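You operate a simulated robot arm through the tools that you are given. There is no shell and no other tool.

Carry out the task below with a simulated robot arm. There is one attempt and no reset: what you move stays moved.

## Task
Put the cover on the fan box and tighten both screws with the click driver that its label names.
Fine: till it clicks; the driver goes back on its peg. Set down upright: what you pick out.

The check looks at the end state, three seconds after you hand in, the way a careful person would. Anything else that was tipped, shoved, dropped, spilled or broken makes it a failure. A push-on lid holds only when it is set on centred and level and pressed home; a screw cap is set on level and turned clockwise until tight.

## Robot
A 7-joint arm with a two-finger gripper, fixed in place. Base frame: the origin is on the floor under the middle of its stand, x ahead of it, y to its left, z up; the work surface is at about z = 80. Readings come in cm, rad, newtons and seconds.
With the tool pointing down near the work surface it reaches from about 34 to 72 cm from the base axis. Its first joint turns from -1.152 to 1.152 rad. Payload 2.45 kg.
The tool frame sits at the grasp point between the pads (the TCP): z along the fingers, y along the line on which they close. The tips reach 2.6 cm beyond it. The gripper opens to 9.6 cm; its body begins 6.9 cm behind the TCP.
Orientation is that of the tool frame in the base frame, as a unit quaternion [w, x, y, z]. With the fingers straight down and closing along the base's y, the tool's x points along the base's -x, its y along +y and its z along -z.

## Interface
- The arm moves only by the tool play_rows. Its argument "steps" is a list of rows, each an object of numbers (a shift or turn left out is 0, a gripper value left out holds the last): "tx", "ty", "tz": the shift along the base's x, y, z in cm; "ax", "ay", "az": the turn, a rotation vector about the base's x, y, z in rad; "claw": the closure in counts, from 0 (fully open) to 255 (shut). In form: [{"tx": .., "ty": .., "tz": .., "ax": .., "ay": .., "az": .., "claw": ..}, ...]. A call has 1 to 20 rows; each row is the pose to reach, as a shift and turn from the pose commanded when the call began. Each row takes 0.2 s and may step no farther than 5 cm and 0.15 rad from the row before; otherwise, or with a gripper value out of range, the whole call is refused. Where a pose cannot be reached the arm comes as near as it can. A force on the tool above 40 N (or 10 N above the force at the start of the call, whichever is more), or a blocked arm, ends the call early, and 0.2 s more pass. Each finger travels about 5 cm/s and halts on what it meets, pressing with about 43 N; the grip force reading is that of the motor and also rises with nothing between the fingers. The clock runs only during rows and for 0.2 s after the last one: add rows that repeat a pose to give the fingers time. The reply holds the time, the measured pose of the TCP, the force on the tool along the base axes, the opening and the grip force, in the units named above and with some noise, with the torque about the TCP (base axes, N m) and any sound that the robot's microphone picked up, and new pictures: "pictures" is both (left out), scene, wrist or none.
- Cameras (640 x 400 px; columns grow to the right, rows downward): "scene" is fixed at [18.84, -40.33, 142.64]; the picture's right is [0.61, -0.79, 0.00], its down [-0.39, -0.30, -0.87] and it looks along [0.69, 0.54, -0.49] (base axes); focal length 375 px, centre (320, 200). "wrist" rides on the gripper at [8.2, 0.3, -9.8] in the tool frame; the picture's right is [-0.04, 1.00, 0.00], its down [-0.73, -0.03, -0.68] and it looks along [-0.68, -0.03, 0.73] (tool axes); focal length 256 px, centre (320, 200). There is no depth. A picture from a camera that has moved, and an enlarged one, comes with that camera's place and axes in the base frame and with its lens. The place of the scene camera against the robot may be out by one fixed shift of up to 1.8 cm in any direction.
- inspect(camera, box): a new picture of the part [left, top, right, bottom] of that camera's present view, enlarged. It takes no simulated time.
- close_job(): hands the job in; it is judged then, once.

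Nothing tells you positions but the pictures and the camera data. Unless the task says otherwise, let go and move clear before handing in.

The tools are called by a JSON object that holds its "api" and its "payload". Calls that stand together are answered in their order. play_rows: Moves the arm, as the interface text tells. Its arguments: {"type":"object","properties":{"steps":{"type":"array","items":{"type":"object","properties":{"tx":{"type":"number"},"ty":{"type":"number"},"tz":{"type":"number"},"ax":{"type":"number"},"ay":{"type":"number"},"az":{"type":"number"},"claw":{"type":"number"}}}},"pictures":{"type":"string","enum":["both","scene","wrist","none"]}},"required":["steps"]} The other tools are called the same way: inspect (camera, box) takes an enlarged picture of a part of a camera's view; close_job () hands the job in.

At the start:

```text
time_s: 0.0
tcp_pos: [45.45, 6.87, 117.5]
ee_rot: [0.0, 0.0, 1.0, -0.001]
wrist_force: [0.3, -0.8, -0.5]
torque: [0.02, -0.03, 0.01]
opening: 9.61
grasp_force: 0.1
```

scene: 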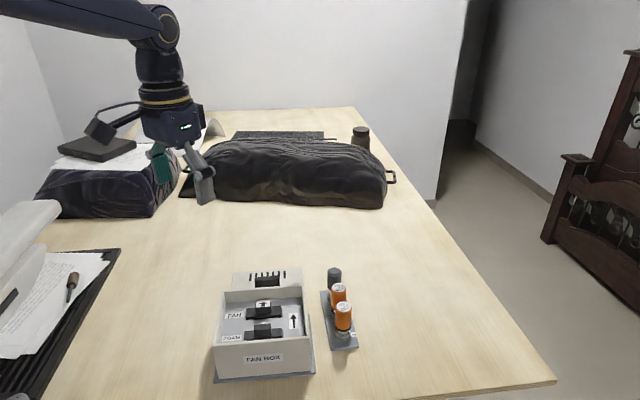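
wrist: 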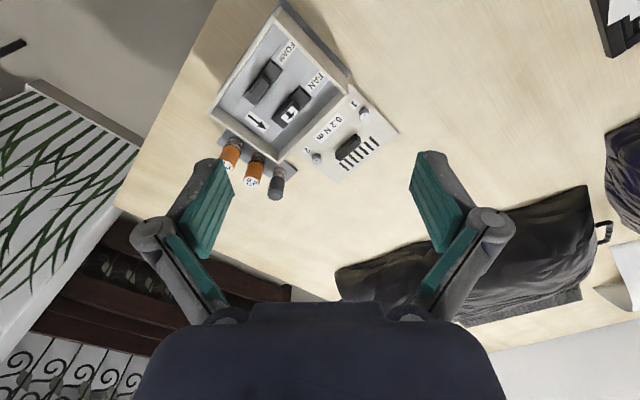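

I see an open fan box with its cover (label reading something like "0.2 N m") lying beside it, and a rack of drivers next to the box. I'll take enlarged pictures before moving.

{"api": "inspect", "payload": {"camera": "scene", "box": [200, 255, 370, 390]}}

{"api": "inspect", "payload": {"camera": "wrist", "box": [190, 0, 430, 210]}}

{"api": "inspect", "payload": {"camera": "wrist", "box": [290, 70, 410, 180]}}

{"api": "inspect", "payload": {"camera": "scene", "box": [310, 255, 370, 360]}}

```text
2.96 times, centred on (285, 322) of scene
camera zoom: at [18.84, -40.33, 142.64], right [0.61, -0.79, 0.0], down [-0.39, -0.3, -0.87], along [0.69, 0.54, -0.49], focal length 1112 px, centre (424, -163)
```

zoom: 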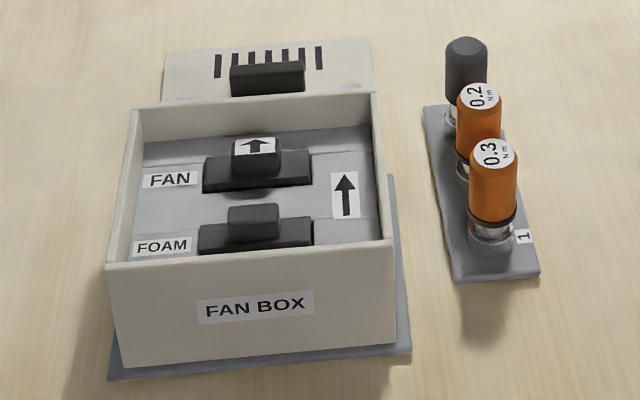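

```text
1.90 times, centred on (310, 105) of wrist
camera zoom: at [37.16, 7.2, 127.4], right [0.04, 1.0, 0.0], down [0.73, -0.03, 0.68], along [0.68, -0.03, -0.73], focal length 488 px, centre (339, 381)
```

zoom: 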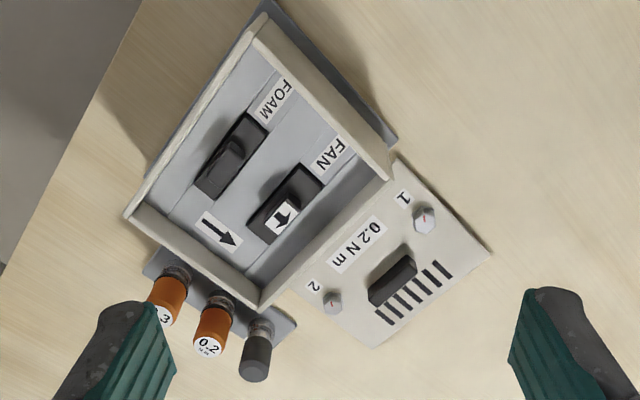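

```text
3.64 times, centred on (350, 125) of wrist
camera zoom: at [37.16, 7.2, 127.4], right [0.04, 1.0, 0.0], down [0.73, -0.03, 0.68], along [0.68, -0.03, -0.73], focal length 931 px, centre (211, 473)
```

zoom: 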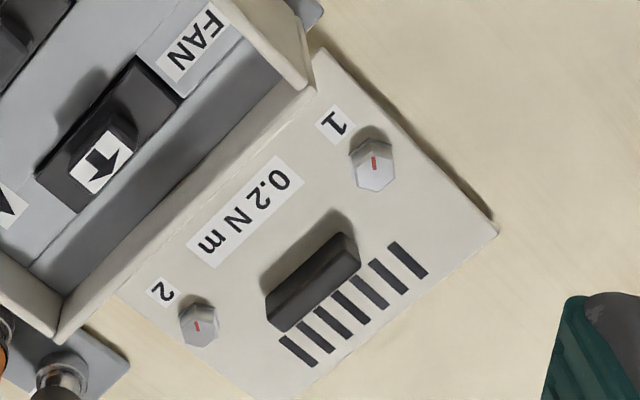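

```text
3.81 times, centred on (340, 308) of scene
camera zoom: at [18.84, -40.33, 142.64], right [0.61, -0.79, 0.0], down [-0.39, -0.3, -0.87], along [0.69, 0.54, -0.49], focal length 1430 px, centre (244, -210)
```

zoom: 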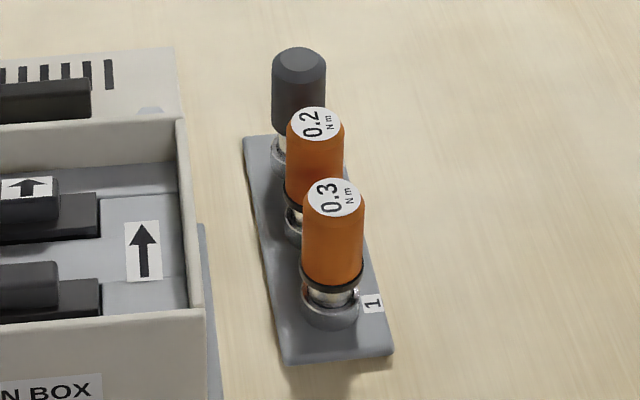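

The cover's label reads 0.2 N m, and there are 0.2 and 0.3 drivers plus a grey tool. I'm zooming in on the box interior and the arrows.

{"api": "inspect", "payload": {"camera": "wrist", "box": [240, 40, 340, 150]}}

{"api": "inspect", "payload": {"camera": "scene", "box": [220, 290, 310, 350]}}

{"api": "inspect", "payload": {"camera": "wrist", "box": [200, 120, 310, 210]}}

{"api": "inspect", "payload": {"camera": "scene", "box": [0, 80, 420, 300]}}

```text
3.64 times, centred on (290, 95) of wrist
camera zoom: at [37.16, 7.2, 127.4], right [0.04, 1.0, 0.0], down [0.73, -0.03, 0.68], along [0.68, -0.03, -0.73], focal length 931 px, centre (429, 582)
```

zoom: 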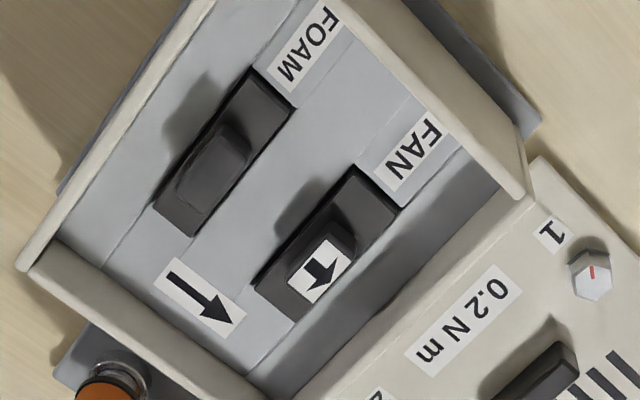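

```text
6.67 times, centred on (265, 320) of scene
camera zoom: at [18.84, -40.33, 142.64], right [0.61, -0.79, 0.0], down [-0.39, -0.3, -0.87], along [0.69, 0.54, -0.49], focal length 2502 px, centre (687, -600)
```

zoom: 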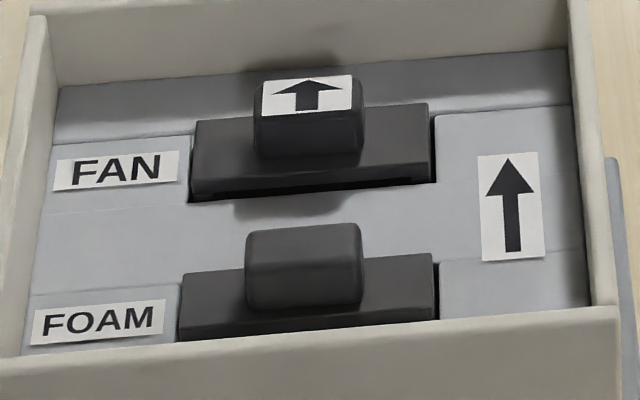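

```text
4.44 times, centred on (255, 165) of wrist
camera zoom: at [37.16, 7.2, 127.4], right [0.04, 1.0, 0.0], down [0.73, -0.03, 0.68], along [0.68, -0.03, -0.73], focal length 1138 px, centre (609, 356)
```

zoom: 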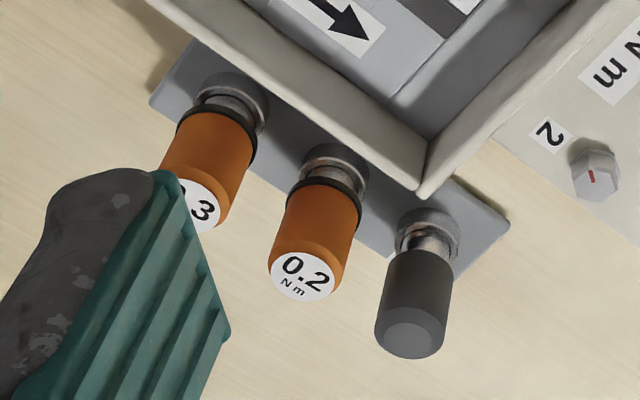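

```text
1.52 times, centred on (210, 190) of scene
camera zoom: at [18.84, -40.33, 142.64], right [0.61, -0.79, 0.0], down [-0.39, -0.3, -0.87], along [0.69, 0.54, -0.49], focal length 572 px, centre (488, 215)
```

zoom: 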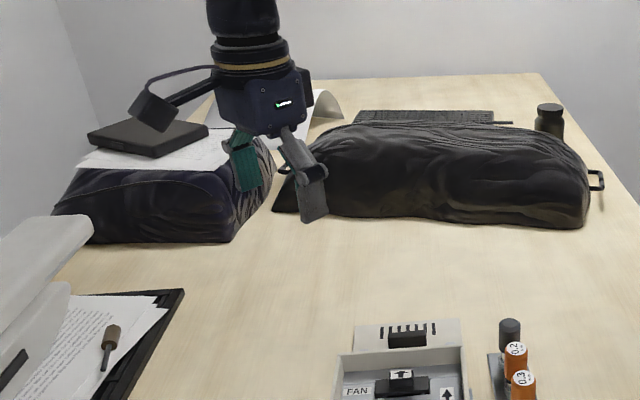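

The fan and the box arrows point the same way, and the cover lies beside the box in what looks like its fitted orientation. I'm moving up and back with a turned wrist to look closer at the box, cover and rack.

{"api": "play_rows", "payload": {"steps": [{"tx": -0.5, "ty": 3, "tz": -1, "az": -0.13}, {"tx": -1, "ty": 6, "tz": -2, "az": -0.26}, {"tx": -1.5, "ty": 9, "tz": -3, "az": -0.39}, {"tx": -2.5, "ty": 12, "tz": -4, "az": -0.52}, {"tx": -3, "ty": 14.5, "tz": -5, "az": -0.65}, {"tx": -3.5, "ty": 17, "tz": -6, "az": -0.785}, {"tx": -3.5, "ty": 17, "tz": -6, "az": -0.785}]}}

```text
time_s: 1.6
tcp_pos: [41.78, 23.89, 111.59]
ee_rot: [0.0, 0.382, 0.924, 0.0]
wrist_force: [-0.4, 0.3, 0.7]
torque: [0.05, 0.02, -0.03]
opening: 9.59
grasp_force: 0.1
camera wrist: at [36.25, 29.93, 121.48], right [0.73, 0.68, 0.0], down [0.5, -0.54, 0.68], along [0.46, -0.5, -0.73], focal length 256 px, centre (320, 200)
```

scene: 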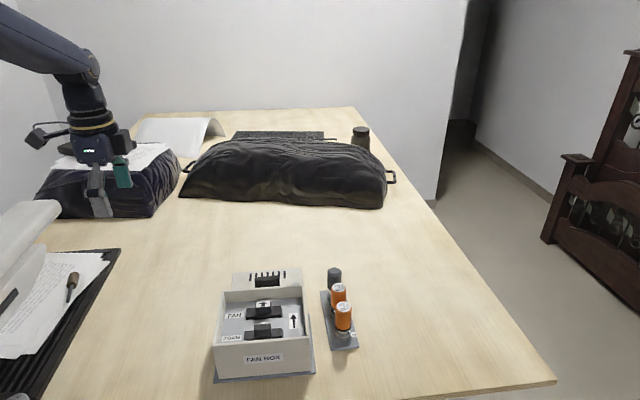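
wrist: 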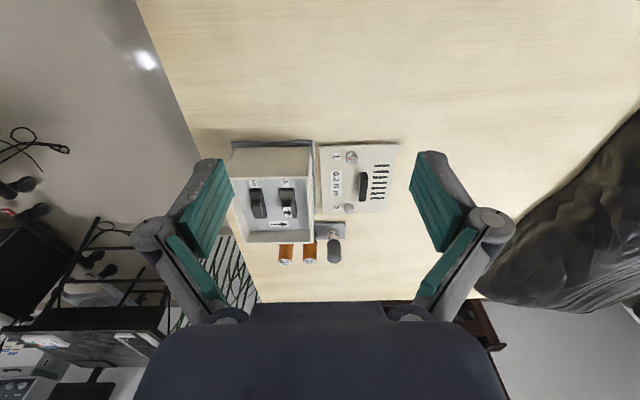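

{"api": "inspect", "payload": {"camera": "wrist", "box": [210, 130, 410, 275]}}

{"api": "inspect", "payload": {"camera": "wrist", "box": [225, 135, 325, 205]}}

{"api": "inspect", "payload": {"camera": "wrist", "box": [310, 135, 410, 225]}}

```text
2.76 times, centred on (310, 202) of wrist
camera zoom: at [36.25, 29.93, 121.48], right [0.73, 0.68, 0.0], down [0.5, -0.54, 0.68], along [0.46, -0.5, -0.73], focal length 706 px, centre (348, 193)
```

zoom: 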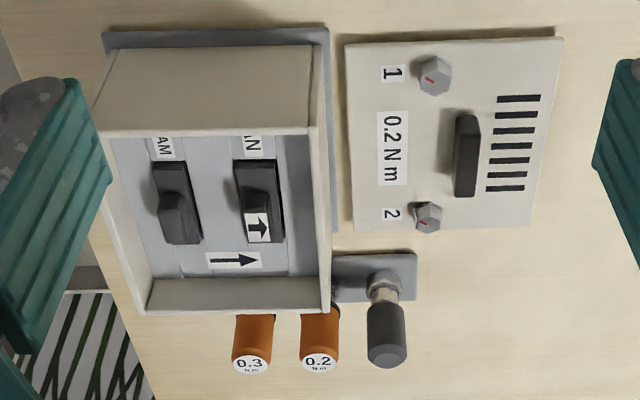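

```text
5.71 times, centred on (275, 170) of wrist
camera zoom: at [36.25, 29.93, 121.48], right [0.73, 0.68, 0.0], down [0.5, -0.54, 0.68], along [0.46, -0.5, -0.73], focal length 1463 px, centre (577, 371)
```

zoom: 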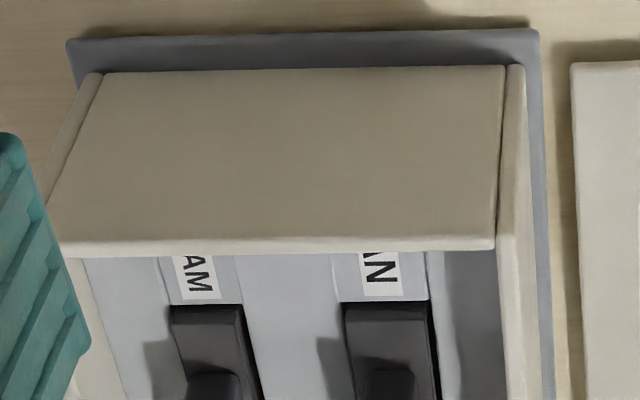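

```text
4.44 times, centred on (360, 180) of wrist
camera zoom: at [36.25, 29.93, 121.48], right [0.73, 0.68, 0.0], down [0.5, -0.54, 0.68], along [0.46, -0.5, -0.73], focal length 1138 px, centre (142, 289)
```

zoom: 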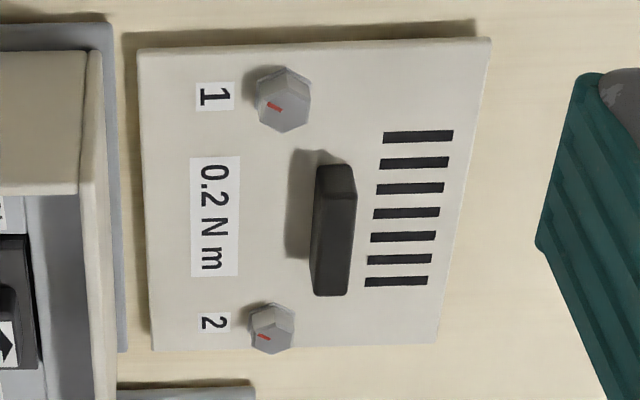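

The cover plate lies flat with a black handle, vents and two hex screws. Its centre is near (64, 10.6), turned about 45°, and the box centre is near (52, 0) with its rim at about z 90. I'm lowering over the cover's handle for a closer look.

{"api": "play_rows", "payload": {"steps": [{"tx": 3.3, "ty": -1.9, "tz": -1.5}, {"tx": 6.6, "ty": -3.8, "tz": -3}, {"tx": 10, "ty": -5.6, "tz": -5}, {"tx": 13.3, "ty": -7.5, "tz": -7}, {"tx": 16.6, "ty": -9.3, "tz": -9}, {"tx": 20, "ty": -11.2, "tz": -11}, {"tx": 22.7, "ty": -12.9, "tz": -13}, {"tx": 22.7, "ty": -12.9, "tz": -13}, {"tx": 22.7, "ty": -12.9, "tz": -13}]}}

```text
time_s: 3.6
tcp_pos: [64.65, 11.07, 98.66]
ee_rot: [0.0, 0.382, 0.924, 0.0]
wrist_force: [-0.3, -0.6, 0.3]
torque: [-0.02, -0.02, 0.02]
opening: 9.61
grasp_force: 0.0
camera wrist: at [59.02, 17.1, 108.52], right [0.73, 0.68, 0.0], down [0.5, -0.54, 0.68], along [0.46, -0.5, -0.73], focal length 256 px, centre (320, 200)
```

scene: 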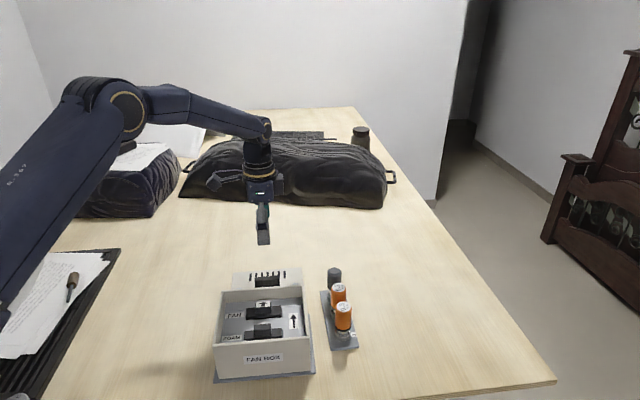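
wrist: 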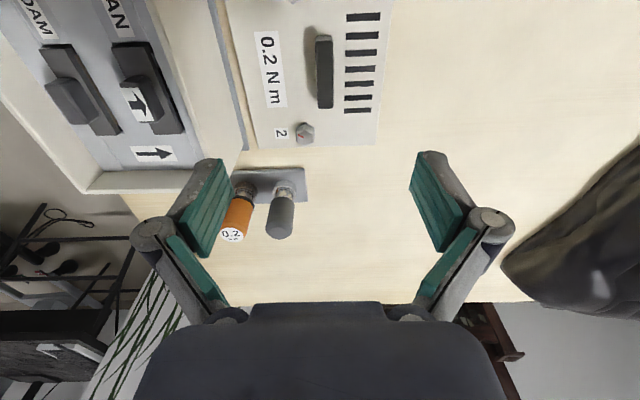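

{"api": "inspect", "payload": {"camera": "wrist", "box": [220, 0, 400, 150]}}

{"api": "inspect", "payload": {"camera": "wrist", "box": [200, 120, 320, 250]}}

{"api": "inspect", "payload": {"camera": "wrist", "box": [0, 0, 260, 200]}}

```text
2.67 times, centred on (310, 75) of wrist
camera zoom: at [59.02, 17.1, 108.52], right [0.73, 0.68, 0.0], down [0.5, -0.54, 0.68], along [0.46, -0.5, -0.73], focal length 683 px, centre (347, 533)
```

zoom: 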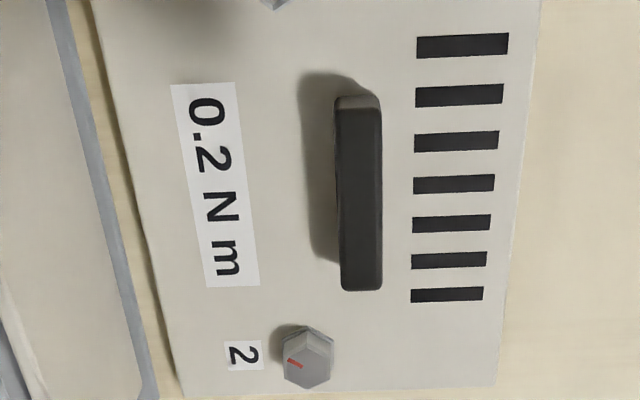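

```text
3.08 times, centred on (260, 185) of wrist
camera zoom: at [59.02, 17.1, 108.52], right [0.73, 0.68, 0.0], down [0.5, -0.54, 0.68], along [0.46, -0.5, -0.73], focal length 788 px, centre (505, 246)
```

zoom: 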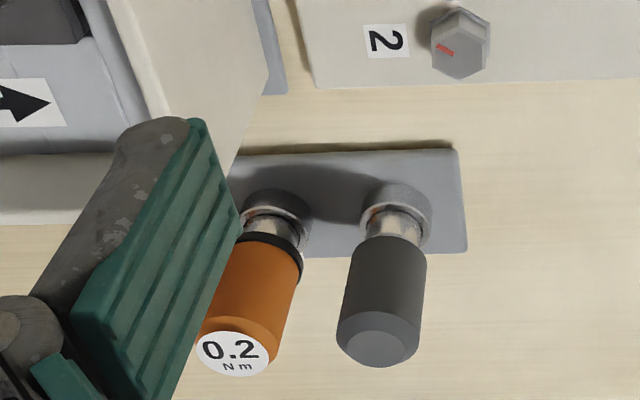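

```text
2.00 times, centred on (130, 100) of wrist
camera zoom: at [59.02, 17.1, 108.52], right [0.73, 0.68, 0.0], down [0.5, -0.54, 0.68], along [0.46, -0.5, -0.73], focal length 512 px, centre (700, 400)
```

zoom: 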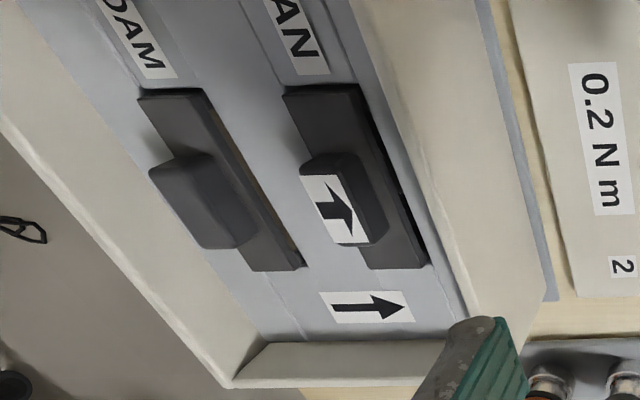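

The cover's top is at about z 81, its handle is about 6 × 1.5 × 2 cm centred near (64.8, 11.5), and the cover's heading is 45°. I'm moving back to look at the box rim from closer up.

{"api": "play_rows", "payload": {"steps": [{"tx": -2, "ty": 0, "tz": 4}, {"tx": -6, "ty": 0, "tz": 6.4}, {"tx": -10.5, "ty": 0, "tz": 6.4}, {"tx": -15, "ty": 0, "tz": 6.4}, {"tx": -19.5, "ty": 0.3, "tz": 6.4}, {"tx": -22.65, "ty": 0.3, "tz": 6.4}, {"tx": -22.65, "ty": 0.3, "tz": 6.4}, {"tx": -22.65, "ty": 0.3, "tz": 6.4}], "pictures": "wrist"}}

{"api": "inspect", "payload": {"camera": "wrist", "box": [180, 60, 460, 235]}}

```text
time_s: 5.4
tcp_pos: [41.78, 11.29, 105.01]
ee_rot: [0.0, 0.382, 0.924, 0.0]
wrist_force: [0.6, 0.3, 0.5]
torque: [0.01, 0.03, 0.0]
opening: 9.61
grasp_force: 0.1
camera wrist: at [36.15, 17.36, 114.82], right [0.73, 0.68, 0.0], down [0.5, -0.54, 0.68], along [0.46, -0.5, -0.73], focal length 256 px, centre (320, 200)
```

wrist: 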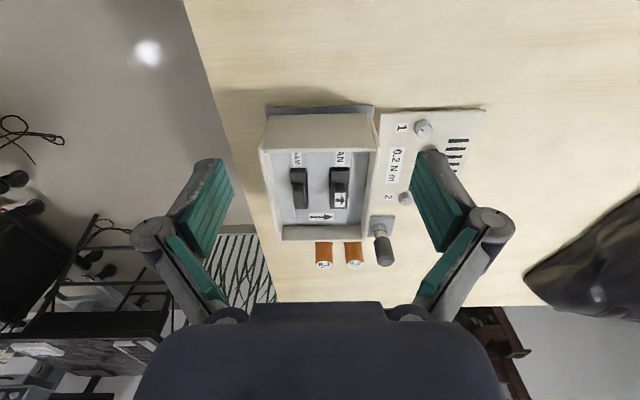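

```text
2.29 times, centred on (320, 148) of wrist
camera zoom: at [36.15, 17.36, 114.82], right [0.73, 0.68, 0.0], down [0.5, -0.54, 0.68], along [0.46, -0.5, -0.73], focal length 585 px, centre (320, 320)
```

zoom: 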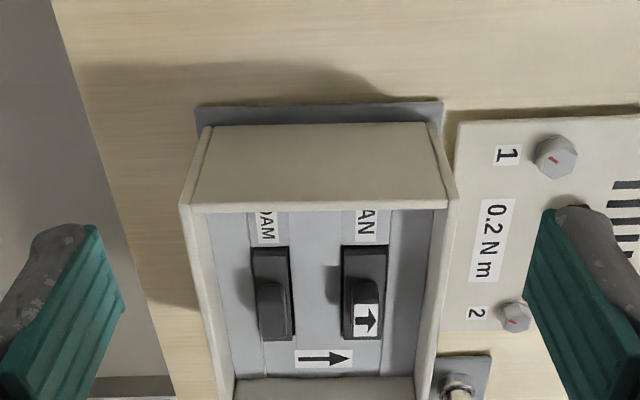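

{"api": "inspect", "payload": {"camera": "wrist", "box": [250, 95, 390, 245]}}

{"api": "inspect", "payload": {"camera": "wrist", "box": [250, 180, 400, 275]}}

{"api": "inspect", "payload": {"camera": "wrist", "box": [255, 100, 395, 170]}}

```text
2.67 times, centred on (320, 170) of wrist
camera zoom: at [36.15, 17.36, 114.82], right [0.73, 0.68, 0.0], down [0.5, -0.54, 0.68], along [0.46, -0.5, -0.73], focal length 683 px, centre (320, 280)
```

zoom: 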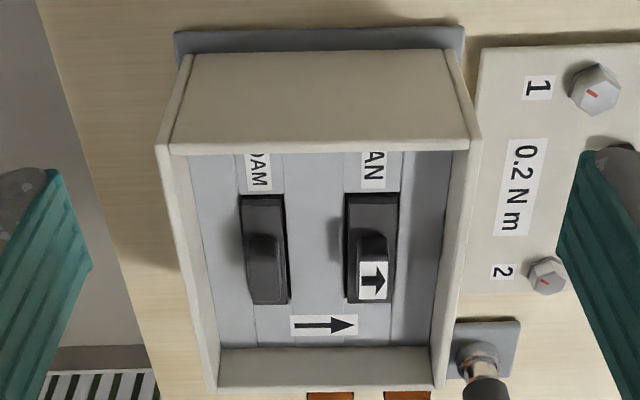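

```text
4.21 times, centred on (325, 228) of wrist
camera zoom: at [36.15, 17.36, 114.82], right [0.73, 0.68, 0.0], down [0.5, -0.54, 0.68], along [0.46, -0.5, -0.73], focal length 1078 px, centre (299, 84)
```

zoom: 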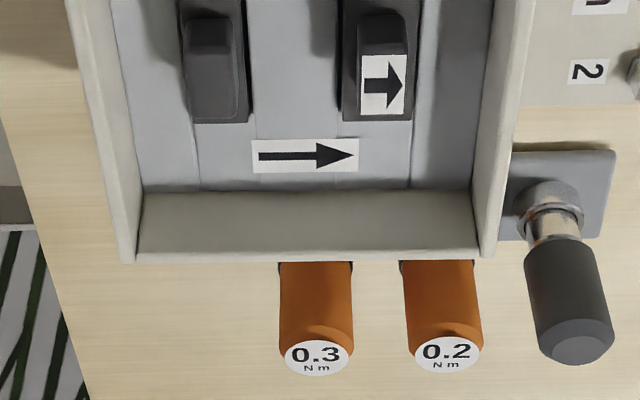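

```text
4.57 times, centred on (325, 135) of wrist
camera zoom: at [36.15, 17.36, 114.82], right [0.73, 0.68, 0.0], down [0.5, -0.54, 0.68], along [0.46, -0.5, -0.73], focal length 1170 px, centre (297, 497)
```

zoom: 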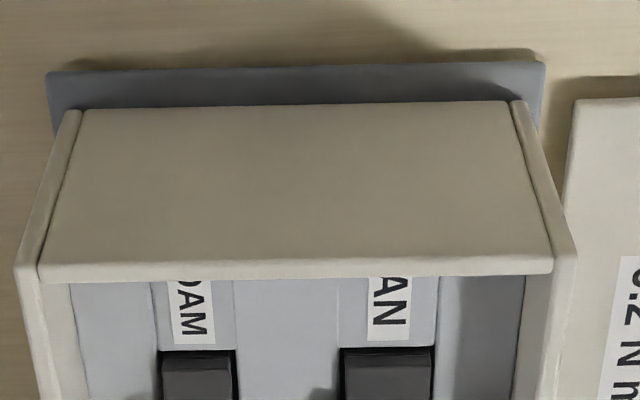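

The box rim is at about z 89 and its footprint, about 14.3 × 17.5 cm, matches the cover's. The cover needs a shift of about 15.7 cm along the 45° axis and no turn. I'm going above the handle with the claw partly closed, then checking alignment.

{"api": "play_rows", "payload": {"steps": [{"tx": 4.5, "ty": 0, "tz": 0, "claw": 110}, {"tx": 9, "ty": 0, "tz": 0}, {"tx": 13.5, "ty": 0.1, "tz": 0}, {"tx": 18, "ty": 0.1, "tz": -2}, {"tx": 21, "ty": 0.2, "tz": -5}, {"tx": 22.9, "ty": 0.25, "tz": -9}, {"tx": 22.9, "ty": 0.25, "tz": -13}, {"tx": 22.9, "ty": 0.25, "tz": -15}, {"tx": 22.9, "ty": 0.25, "tz": -15}, {"tx": 22.9, "ty": 0.25, "tz": -15}]}}

```text
time_s: 7.6
tcp_pos: [65.03, 11.46, 89.77]
ee_rot: [0.0, 0.383, 0.924, 0.0]
wrist_force: [0.0, -0.6, -0.6]
torque: [0.01, 0.0, -0.03]
opening: 5.46
grasp_force: 0.1
camera wrist: at [59.36, 17.49, 99.64], right [0.73, 0.68, 0.0], down [0.5, -0.54, 0.68], along [0.46, -0.5, -0.73], focal length 256 px, centre (320, 200)
```

scene: 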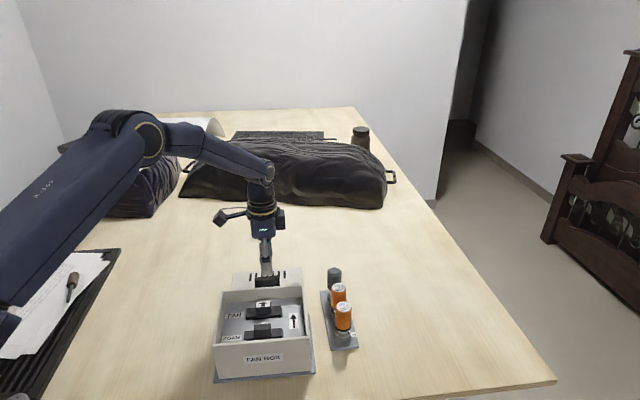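
wrist: 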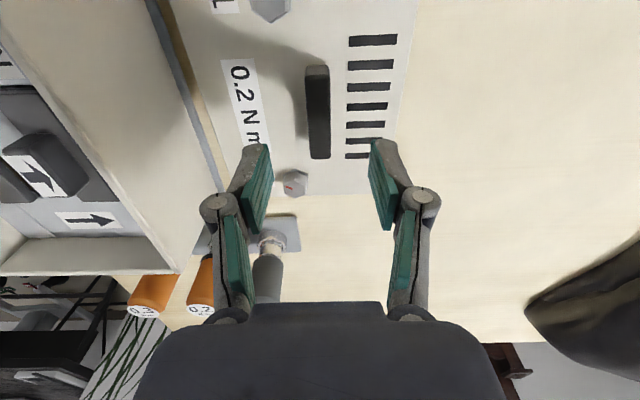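

{"api": "inspect", "payload": {"camera": "wrist", "box": [230, 40, 410, 200]}}

{"api": "inspect", "payload": {"camera": "scene", "box": [205, 180, 365, 300]}}

```text
2.50 times, centred on (320, 120) of wrist
camera zoom: at [59.36, 17.49, 99.64], right [0.73, 0.68, 0.0], down [0.5, -0.54, 0.68], along [0.46, -0.5, -0.73], focal length 640 px, centre (320, 400)
```

zoom: 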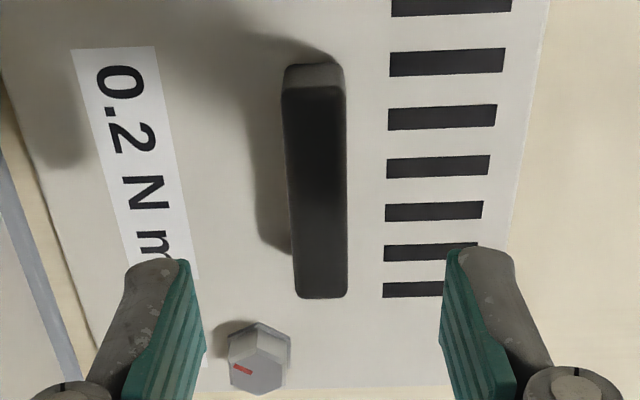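

```text
3.33 times, centred on (285, 240) of scene
camera zoom: at [18.84, -40.33, 142.64], right [0.61, -0.79, 0.0], down [-0.39, -0.3, -0.87], along [0.69, 0.54, -0.49], focal length 1251 px, centre (437, 67)
```

zoom: 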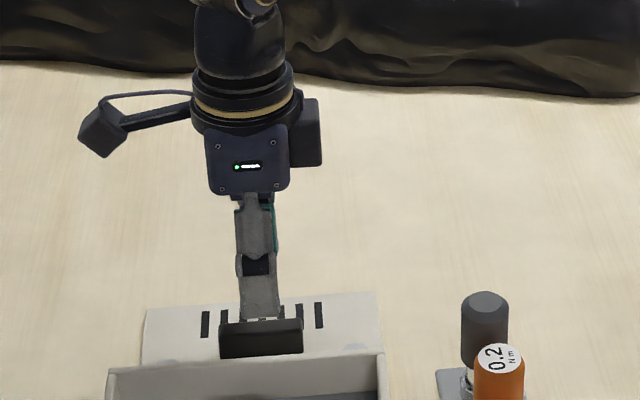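

The handle centre is confirmed near (64.85, 11.45) with its top at about z 82.9. I'm descending until the fingertips are just above the plate, then closing.

{"api": "play_rows", "payload": {"steps": [{"tx": -0.05, "tz": -2}, {"tx": -0.05, "tz": -4}, {"tx": -0.05, "tz": -5}, {"tx": -0.05, "tz": -5.8}, {"tx": -0.05, "tz": -5.8}, {"tx": -0.05, "tz": -5.8, "claw": 160}, {"tx": -0.05, "tz": -5.8, "claw": 255}, {"tx": -0.05, "tz": -5.8, "claw": 255}, {"tx": -0.05, "tz": -5.8, "claw": 255}, {"tx": -0.05, "tz": -5.8, "claw": 255}, {"tx": -0.05, "tz": -5.8, "claw": 255}]}}

```text
time_s: 10.0
tcp_pos: [64.83, 11.67, 83.94]
ee_rot: [0.0, 0.381, 0.924, 0.0]
wrist_force: [0.2, -0.3, 0.2]
torque: [-0.04, -0.02, 0.03]
opening: 1.53
grasp_force: 41.6
camera wrist: at [59.24, 17.53, 93.85], right [0.73, 0.68, 0.0], down [0.5, -0.54, 0.68], along [0.46, -0.5, -0.73], focal length 256 px, centre (320, 200)
```

scene: 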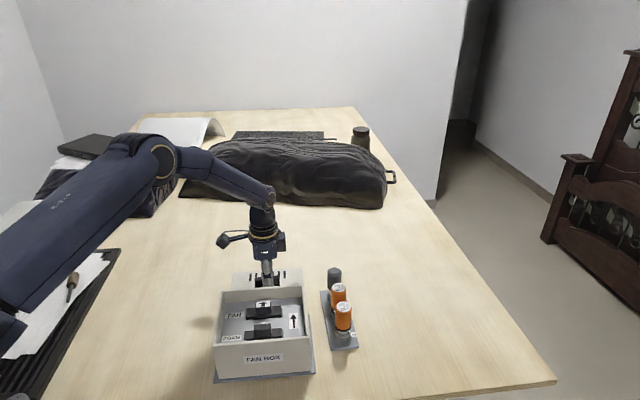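
wrist: 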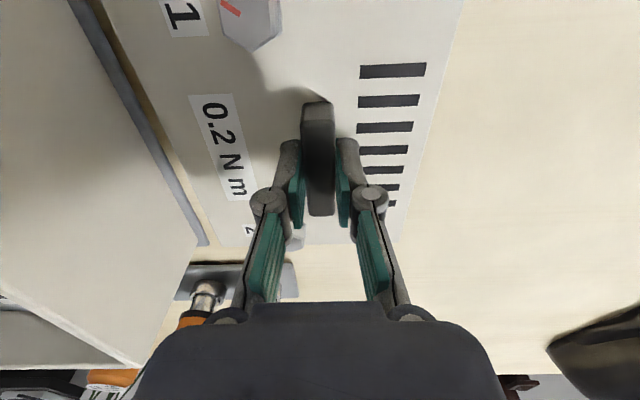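

The handle is gripped at 1.53 cm opening. I'm lifting straight up slowly.

{"api": "play_rows", "payload": {"steps": [{"tz": 0.5}, {"tz": 1.5}, {"tz": 3}, {"tz": 5}, {"tz": 7}, {"tz": 9}, {"tz": 11}, {"tz": 12.5}, {"tz": 13}, {"tz": 13}, {"tz": 13}]}}

{"api": "inspect", "payload": {"camera": "scene", "box": [200, 190, 370, 390]}}

```text
time_s: 12.4
tcp_pos: [64.81, 11.48, 97.07]
ee_rot: [0.0, 0.382, 0.924, 0.0]
wrist_force: [0.5, 0.4, -1.7]
torque: [0.03, -0.01, 0.0]
opening: 1.55
grasp_force: 41.5
camera wrist: at [59.24, 17.46, 106.96], right [0.73, 0.68, 0.0], down [0.5, -0.54, 0.68], along [0.46, -0.5, -0.73], focal length 256 px, centre (320, 200)
```

scene: 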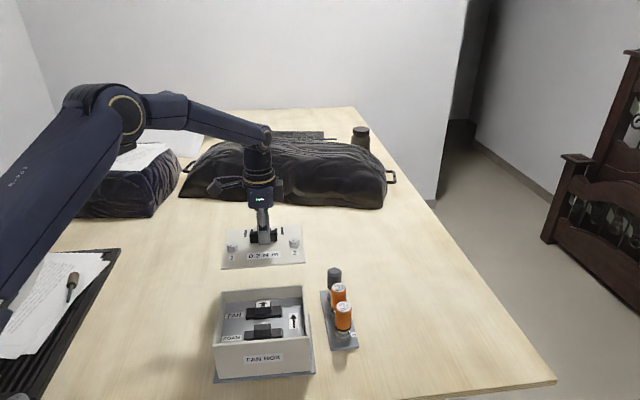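
wrist: 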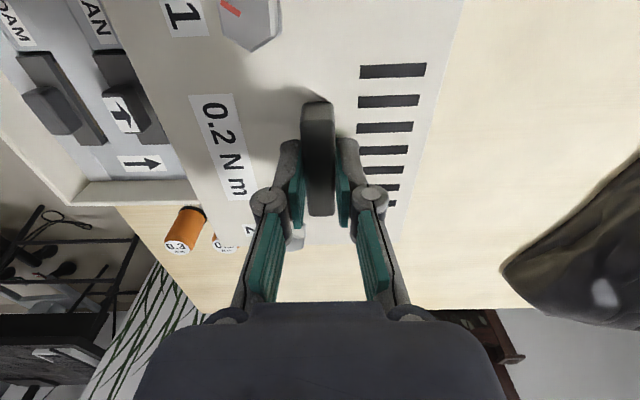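

```text
2.00 times, centred on (285, 290) of scene
camera zoom: at [18.84, -40.33, 142.64], right [0.61, -0.79, 0.0], down [-0.39, -0.3, -0.87], along [0.69, 0.54, -0.49], focal length 751 px, centre (390, 20)
```

zoom: 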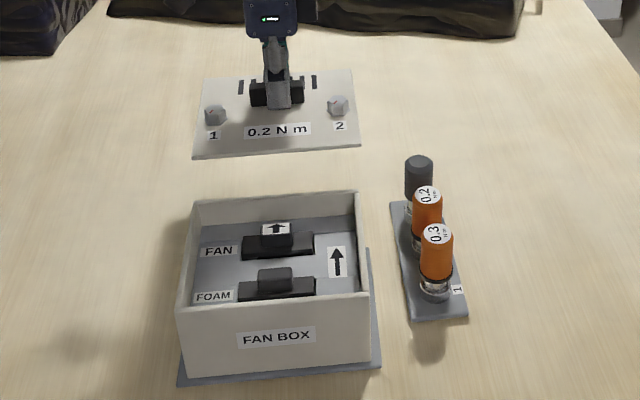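

The cover is held level with screw 1 on the left and screw 2 on the right, reading the same way as the box. I'm moving it along the 45° axis over the box and stopping a bit above the rim.

{"api": "play_rows", "payload": {"steps": [{"tx": -0.8, "ty": -0.8}, {"tx": -2.6, "ty": -2.6}, {"tx": -4.9, "ty": -4.9}, {"tx": -7.2, "ty": -7.2}, {"tx": -9.3, "ty": -9.3}, {"tx": -10.6, "ty": -10.6}, {"tx": -11.08, "ty": -11.08}, {"tx": -11.08, "ty": -11.08}, {"tx": -11.08, "ty": -11.08, "tz": -1}, {"tx": -11.08, "ty": -11.08, "tz": -2}, {"tx": -11.08, "ty": -11.08, "tz": -2}, {"tx": -11.08, "ty": -11.08, "tz": -2}]}}

{"api": "inspect", "payload": {"camera": "scene", "box": [200, 240, 330, 390]}}

{"api": "inspect", "payload": {"camera": "wrist", "box": [0, 0, 320, 250]}}

```text
time_s: 15.0
tcp_pos: [53.64, 0.31, 95.11]
ee_rot: [0.0, 0.382, 0.924, 0.001]
wrist_force: [-0.7, 0.9, -1.7]
torque: [0.01, -0.01, -0.03]
opening: 1.54
grasp_force: 41.1
camera wrist: at [48.02, 6.41, 105.0], right [0.73, 0.68, 0.0], down [0.5, -0.54, 0.68], along [0.46, -0.5, -0.73], focal length 256 px, centre (320, 200)
```

scene: 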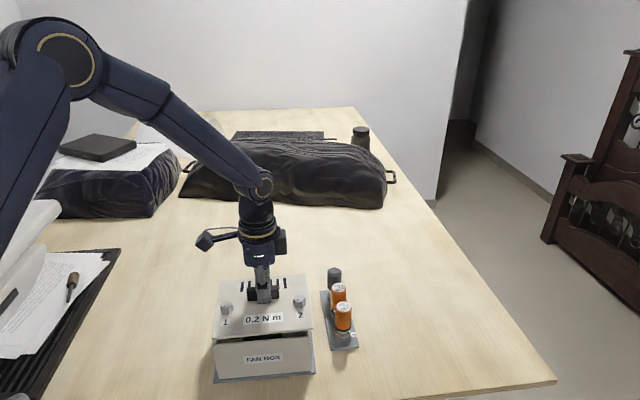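
wrist: 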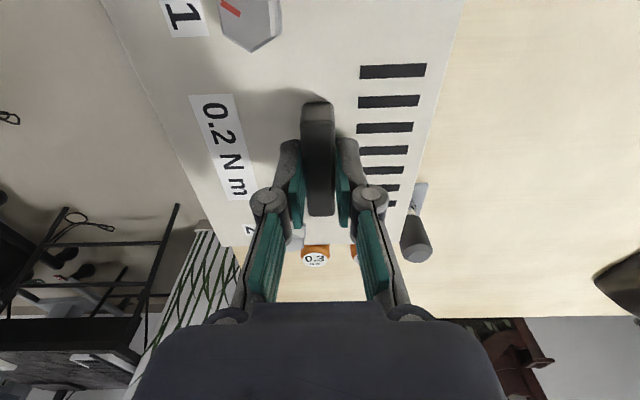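

```text
2.67 times, centred on (265, 315) of scene
camera zoom: at [18.84, -40.33, 142.64], right [0.61, -0.79, 0.0], down [-0.39, -0.3, -0.87], along [0.69, 0.54, -0.49], focal length 1001 px, centre (467, -107)
```

zoom: 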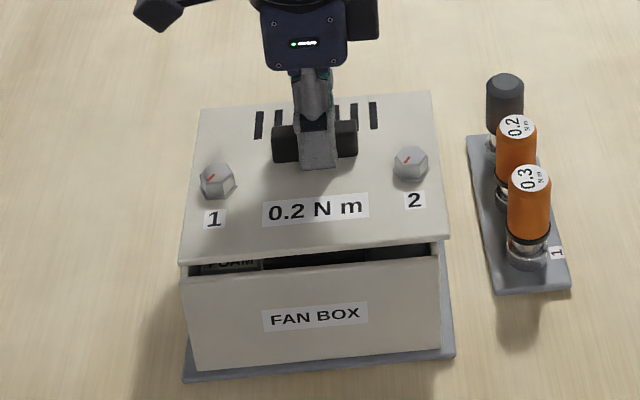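

```text
1.60 times, centred on (160, 125) of wrist
camera zoom: at [48.02, 6.41, 105.0], right [0.73, 0.68, 0.0], down [0.5, -0.54, 0.68], along [0.46, -0.5, -0.73], focal length 410 px, centre (576, 320)
```

zoom: 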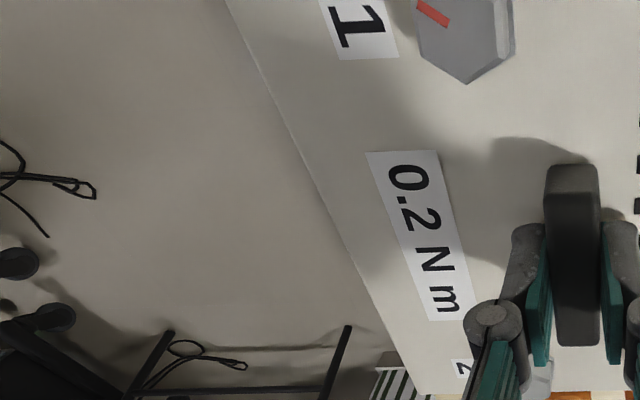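

{"api": "inspect", "payload": {"camera": "scene", "box": [205, 320, 255, 360]}}

{"api": "inspect", "payload": {"camera": "scene", "box": [275, 310, 325, 350]}}

{"api": "inspect", "payload": {"camera": "scene", "box": [205, 265, 325, 385]}}

```text
10.00 times, centred on (230, 340) of scene
camera zoom: at [18.84, -40.33, 142.64], right [0.61, -0.79, 0.0], down [-0.39, -0.3, -0.87], along [0.69, 0.54, -0.49], focal length 3754 px, centre (1220, -1200)
```

zoom: 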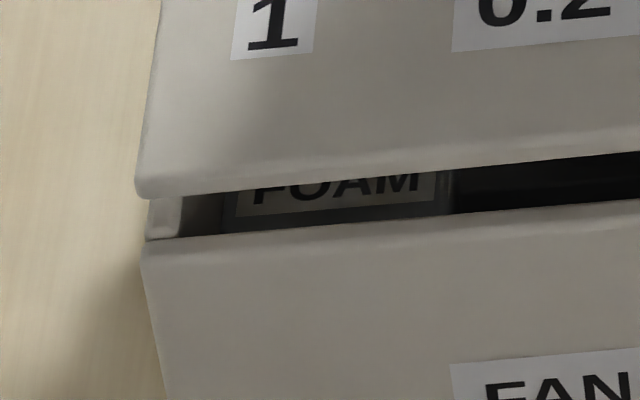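

```text
10.00 times, centred on (300, 330) of scene
camera zoom: at [18.84, -40.33, 142.64], right [0.61, -0.79, 0.0], down [-0.39, -0.3, -0.87], along [0.69, 0.54, -0.49], focal length 3754 px, centre (520, -1100)
```

zoom: 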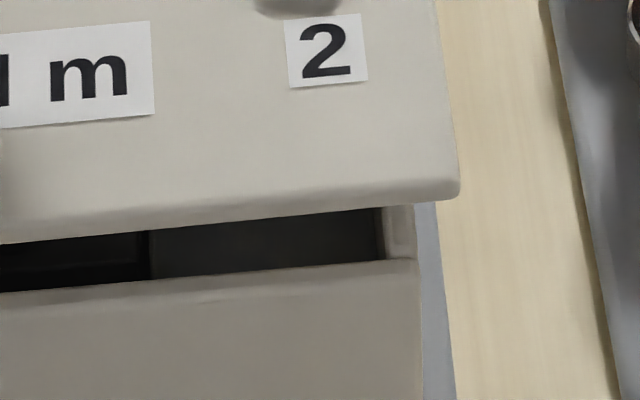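

```text
3.33 times, centred on (265, 325) of scene
camera zoom: at [18.84, -40.33, 142.64], right [0.61, -0.79, 0.0], down [-0.39, -0.3, -0.87], along [0.69, 0.54, -0.49], focal length 1251 px, centre (503, -217)
```

zoom: 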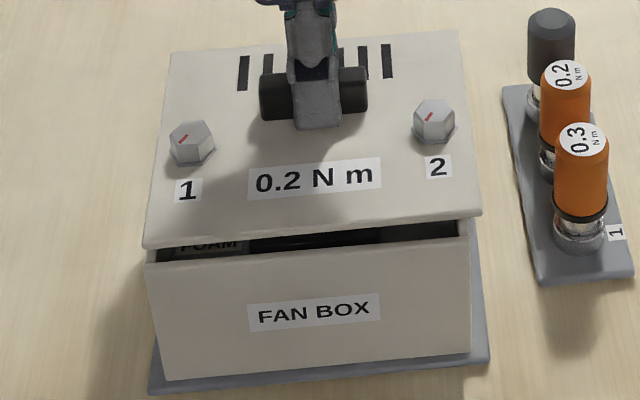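

By the scene view, the cover sits about 0.45 cm too far right and slightly too far forward of the box. I'm correcting this and lowering about 1 cm, still short of contact, then looking again.

{"api": "play_rows", "payload": {"steps": [{"tx": -0.07, "ty": 0.25}, {"tx": -0.14, "ty": 0.5}, {"tx": -0.14, "ty": 0.5, "tz": -0.5}, {"tx": -0.14, "ty": 0.5, "tz": -0.9}, {"tx": -0.14, "ty": 0.5, "tz": -0.9}, {"tx": -0.14, "ty": 0.5, "tz": -0.9}], "pictures": "scene"}}

{"api": "inspect", "payload": {"camera": "scene", "box": [205, 320, 255, 360]}}

{"api": "inspect", "payload": {"camera": "scene", "box": [275, 310, 325, 350]}}

{"api": "inspect", "payload": {"camera": "scene", "box": [280, 260, 330, 300]}}

```text
time_s: 16.4
tcp_pos: [53.6, 0.88, 94.19]
ee_rot: [-0.001, 0.381, 0.924, -0.001]
wrist_force: [0.2, 0.5, -1.6]
torque: [0.01, -0.03, -0.03]
opening: 1.53
grasp_force: 41.2
```

scene: 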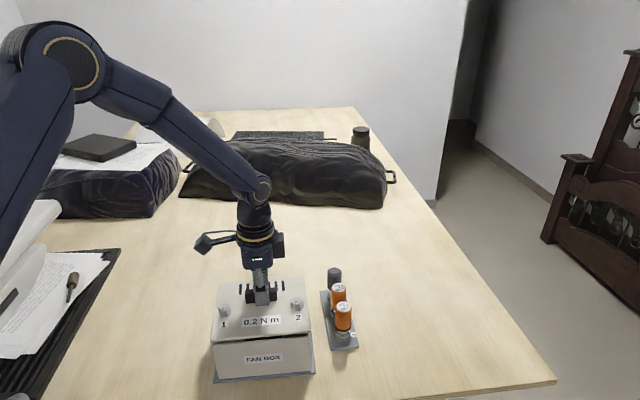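

```text
10.00 times, centred on (230, 340) of scene
camera zoom: at [18.84, -40.33, 142.64], right [0.61, -0.79, 0.0], down [-0.39, -0.3, -0.87], along [0.69, 0.54, -0.49], focal length 3754 px, centre (1220, -1200)
```

zoom: 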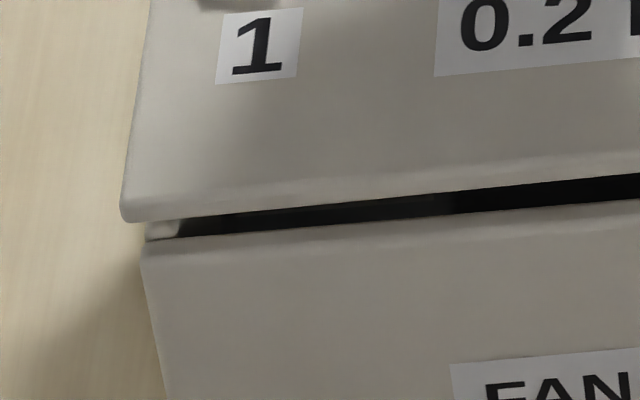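

```text
10.00 times, centred on (300, 330) of scene
camera zoom: at [18.84, -40.33, 142.64], right [0.61, -0.79, 0.0], down [-0.39, -0.3, -0.87], along [0.69, 0.54, -0.49], focal length 3754 px, centre (520, -1100)
```

zoom: 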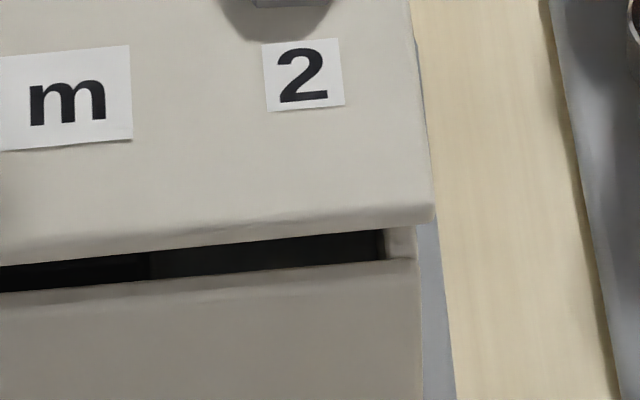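

```text
10.00 times, centred on (305, 280) of scene
camera zoom: at [18.84, -40.33, 142.64], right [0.61, -0.79, 0.0], down [-0.39, -0.3, -0.87], along [0.69, 0.54, -0.49], focal length 3754 px, centre (470, -600)
```

zoom: 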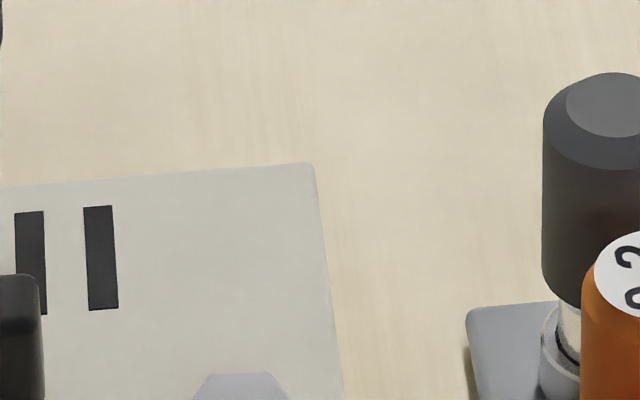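

The left and right overhang is now even, and the box looks turned about 0.8° relative to the cover. I'm turning by that amount, nudging back 0.15 cm and lowering gently while watching the force.

{"api": "play_rows", "payload": {"steps": [{"tx": -0.1, "ty": -0.1, "az": -0.014}, {"tx": -0.1, "ty": -0.1, "az": -0.014, "tz": -0.2}, {"tx": -0.1, "ty": -0.1, "az": -0.014, "tz": -0.4}, {"tx": -0.1, "ty": -0.1, "az": -0.014, "tz": -0.5}, {"tx": -0.1, "ty": -0.1, "az": -0.014, "tz": -0.5}, {"tx": -0.1, "ty": -0.1, "az": -0.014, "tz": -0.5}], "pictures": "scene"}}

{"api": "inspect", "payload": {"camera": "scene", "box": [205, 320, 255, 360]}}

{"api": "inspect", "payload": {"camera": "scene", "box": [275, 310, 325, 350]}}

```text
time_s: 17.8
tcp_pos: [53.39, 0.85, 93.64]
ee_rot: [0.0, 0.389, 0.921, 0.0]
wrist_force: [0.2, 0.7, -2.2]
torque: [0.04, -0.04, 0.0]
opening: 1.54
grasp_force: 41.1
```

scene: 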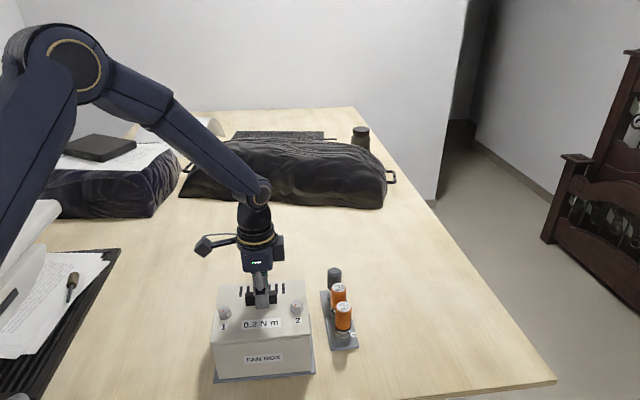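

```text
10.00 times, centred on (230, 340) of scene
camera zoom: at [18.84, -40.33, 142.64], right [0.61, -0.79, 0.0], down [-0.39, -0.3, -0.87], along [0.69, 0.54, -0.49], focal length 3754 px, centre (1220, -1200)
```

zoom: 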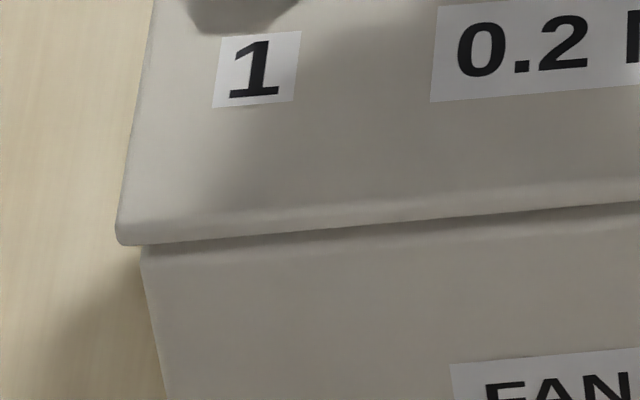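

```text
10.00 times, centred on (300, 330) of scene
camera zoom: at [18.84, -40.33, 142.64], right [0.61, -0.79, 0.0], down [-0.39, -0.3, -0.87], along [0.69, 0.54, -0.49], focal length 3754 px, centre (520, -1100)
```

zoom: 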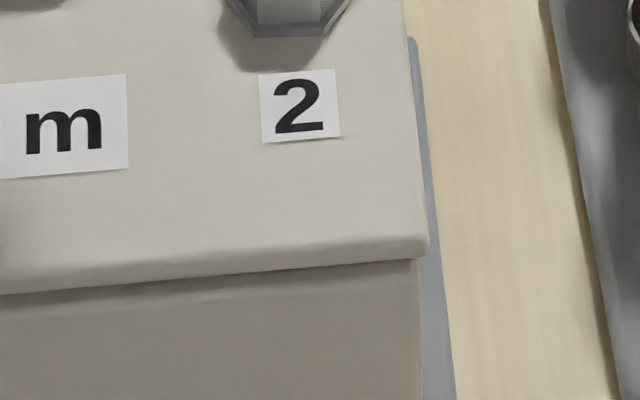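

The cover's a hair too far left now, about 0.1 cm. I'm correcting that and lowering in small steps to contact.

{"api": "play_rows", "payload": {"steps": [{"tx": 0.07, "ty": -0.07}, {"tx": 0.07, "ty": -0.07, "tz": -0.1}, {"tx": 0.07, "ty": -0.07, "tz": -0.2}, {"tx": 0.07, "ty": -0.07, "tz": -0.3}, {"tx": 0.07, "ty": -0.07, "tz": -0.3}, {"tx": 0.07, "ty": -0.07, "tz": -0.3}], "pictures": "none"}}

{"api": "inspect", "payload": {"camera": "scene", "box": [205, 320, 255, 360]}}

{"api": "inspect", "payload": {"camera": "scene", "box": [275, 310, 325, 350]}}

```text
time_s: 19.2
tcp_pos: [53.48, 0.81, 93.44]
ee_rot: [0.0, 0.388, 0.922, 0.0]
wrist_force: [-0.2, 0.3, 0.2]
torque: [0.0, -0.01, -0.03]
opening: 1.51
grasp_force: 41.7
```

```text
10.00 times, centred on (230, 340) of scene
camera zoom: at [18.84, -40.34, 142.64], right [0.61, -0.79, 0.0], down [-0.39, -0.3, -0.87], along [0.69, 0.54, -0.49], focal length 3754 px, centre (1220, -1200)
```

zoom: 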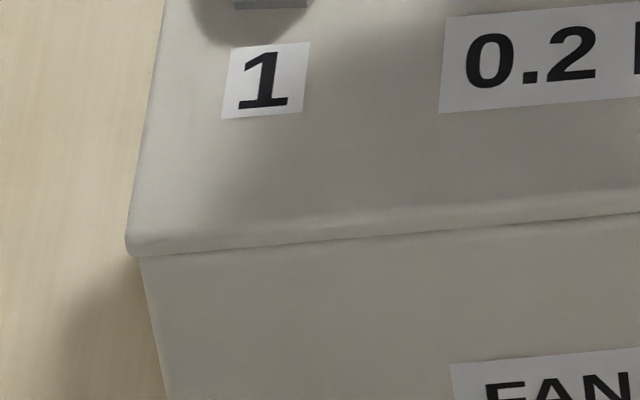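

```text
10.00 times, centred on (300, 330) of scene
camera zoom: at [18.84, -40.34, 142.64], right [0.61, -0.79, 0.0], down [-0.39, -0.3, -0.87], along [0.69, 0.54, -0.49], focal length 3754 px, centre (520, -1100)
```

zoom: 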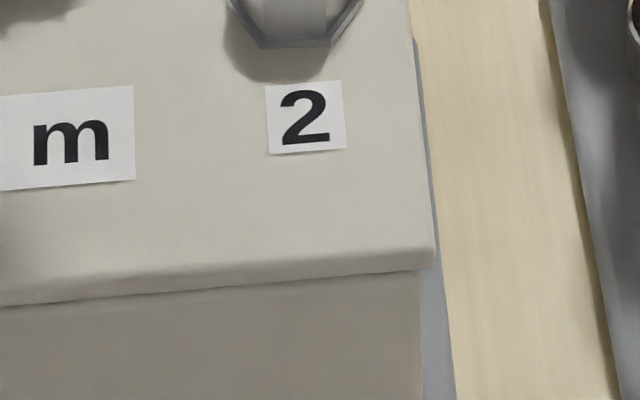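

Contact is felt and the cover's front edge sits evenly on the rim with equal overhang on both sides. I'm pressing down a little more to see if it moves.

{"api": "play_rows", "payload": {"steps": [{"tz": -0.15}, {"tz": -0.3}, {"tz": -0.45}, {"tz": -0.45}], "pictures": "none"}}

{"api": "inspect", "payload": {"camera": "scene", "box": [205, 265, 325, 385]}}

{"api": "inspect", "payload": {"camera": "scene", "box": [205, 320, 255, 360]}}

{"api": "inspect", "payload": {"camera": "scene", "box": [275, 310, 325, 350]}}

```text
time_s: 20.2
tcp_pos: [53.49, 0.71, 92.96]
ee_rot: [0.001, 0.388, 0.922, 0.001]
wrist_force: [-10.6, 1.5, 35.3]
torque: [0.01, 0.3, -0.04]
opening: 1.56
grasp_force: 41.7
```

```text
3.33 times, centred on (265, 325) of scene
camera zoom: at [18.75, -40.33, 142.66], right [0.61, -0.79, 0.0], down [-0.39, -0.3, -0.87], along [0.69, 0.54, -0.49], focal length 1251 px, centre (503, -217)
```

zoom: 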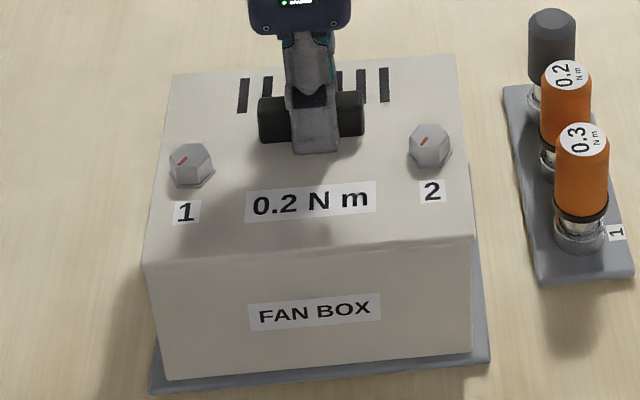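

```text
10.00 times, centred on (230, 340) of scene
camera zoom: at [18.75, -40.33, 142.66], right [0.61, -0.79, 0.0], down [-0.39, -0.3, -0.87], along [0.69, 0.54, -0.49], focal length 3754 px, centre (1220, -1200)
```

zoom: 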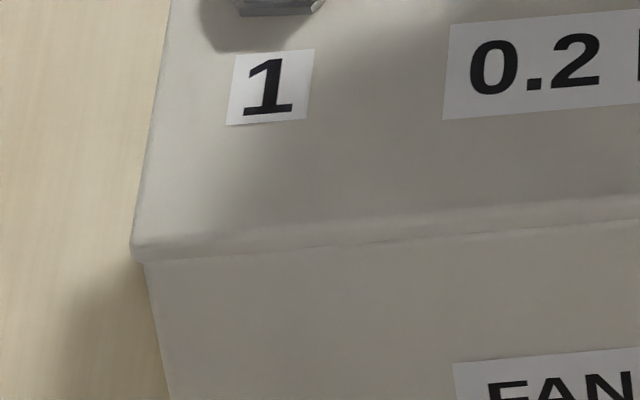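

```text
10.00 times, centred on (300, 330) of scene
camera zoom: at [18.75, -40.33, 142.66], right [0.61, -0.79, 0.0], down [-0.39, -0.3, -0.87], along [0.69, 0.54, -0.49], focal length 3754 px, centre (520, -1100)
```

zoom: 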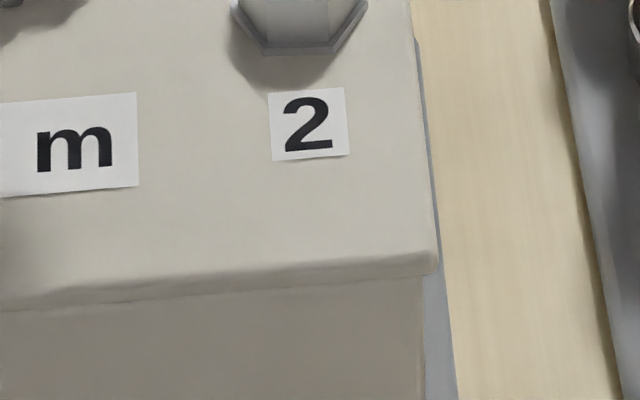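

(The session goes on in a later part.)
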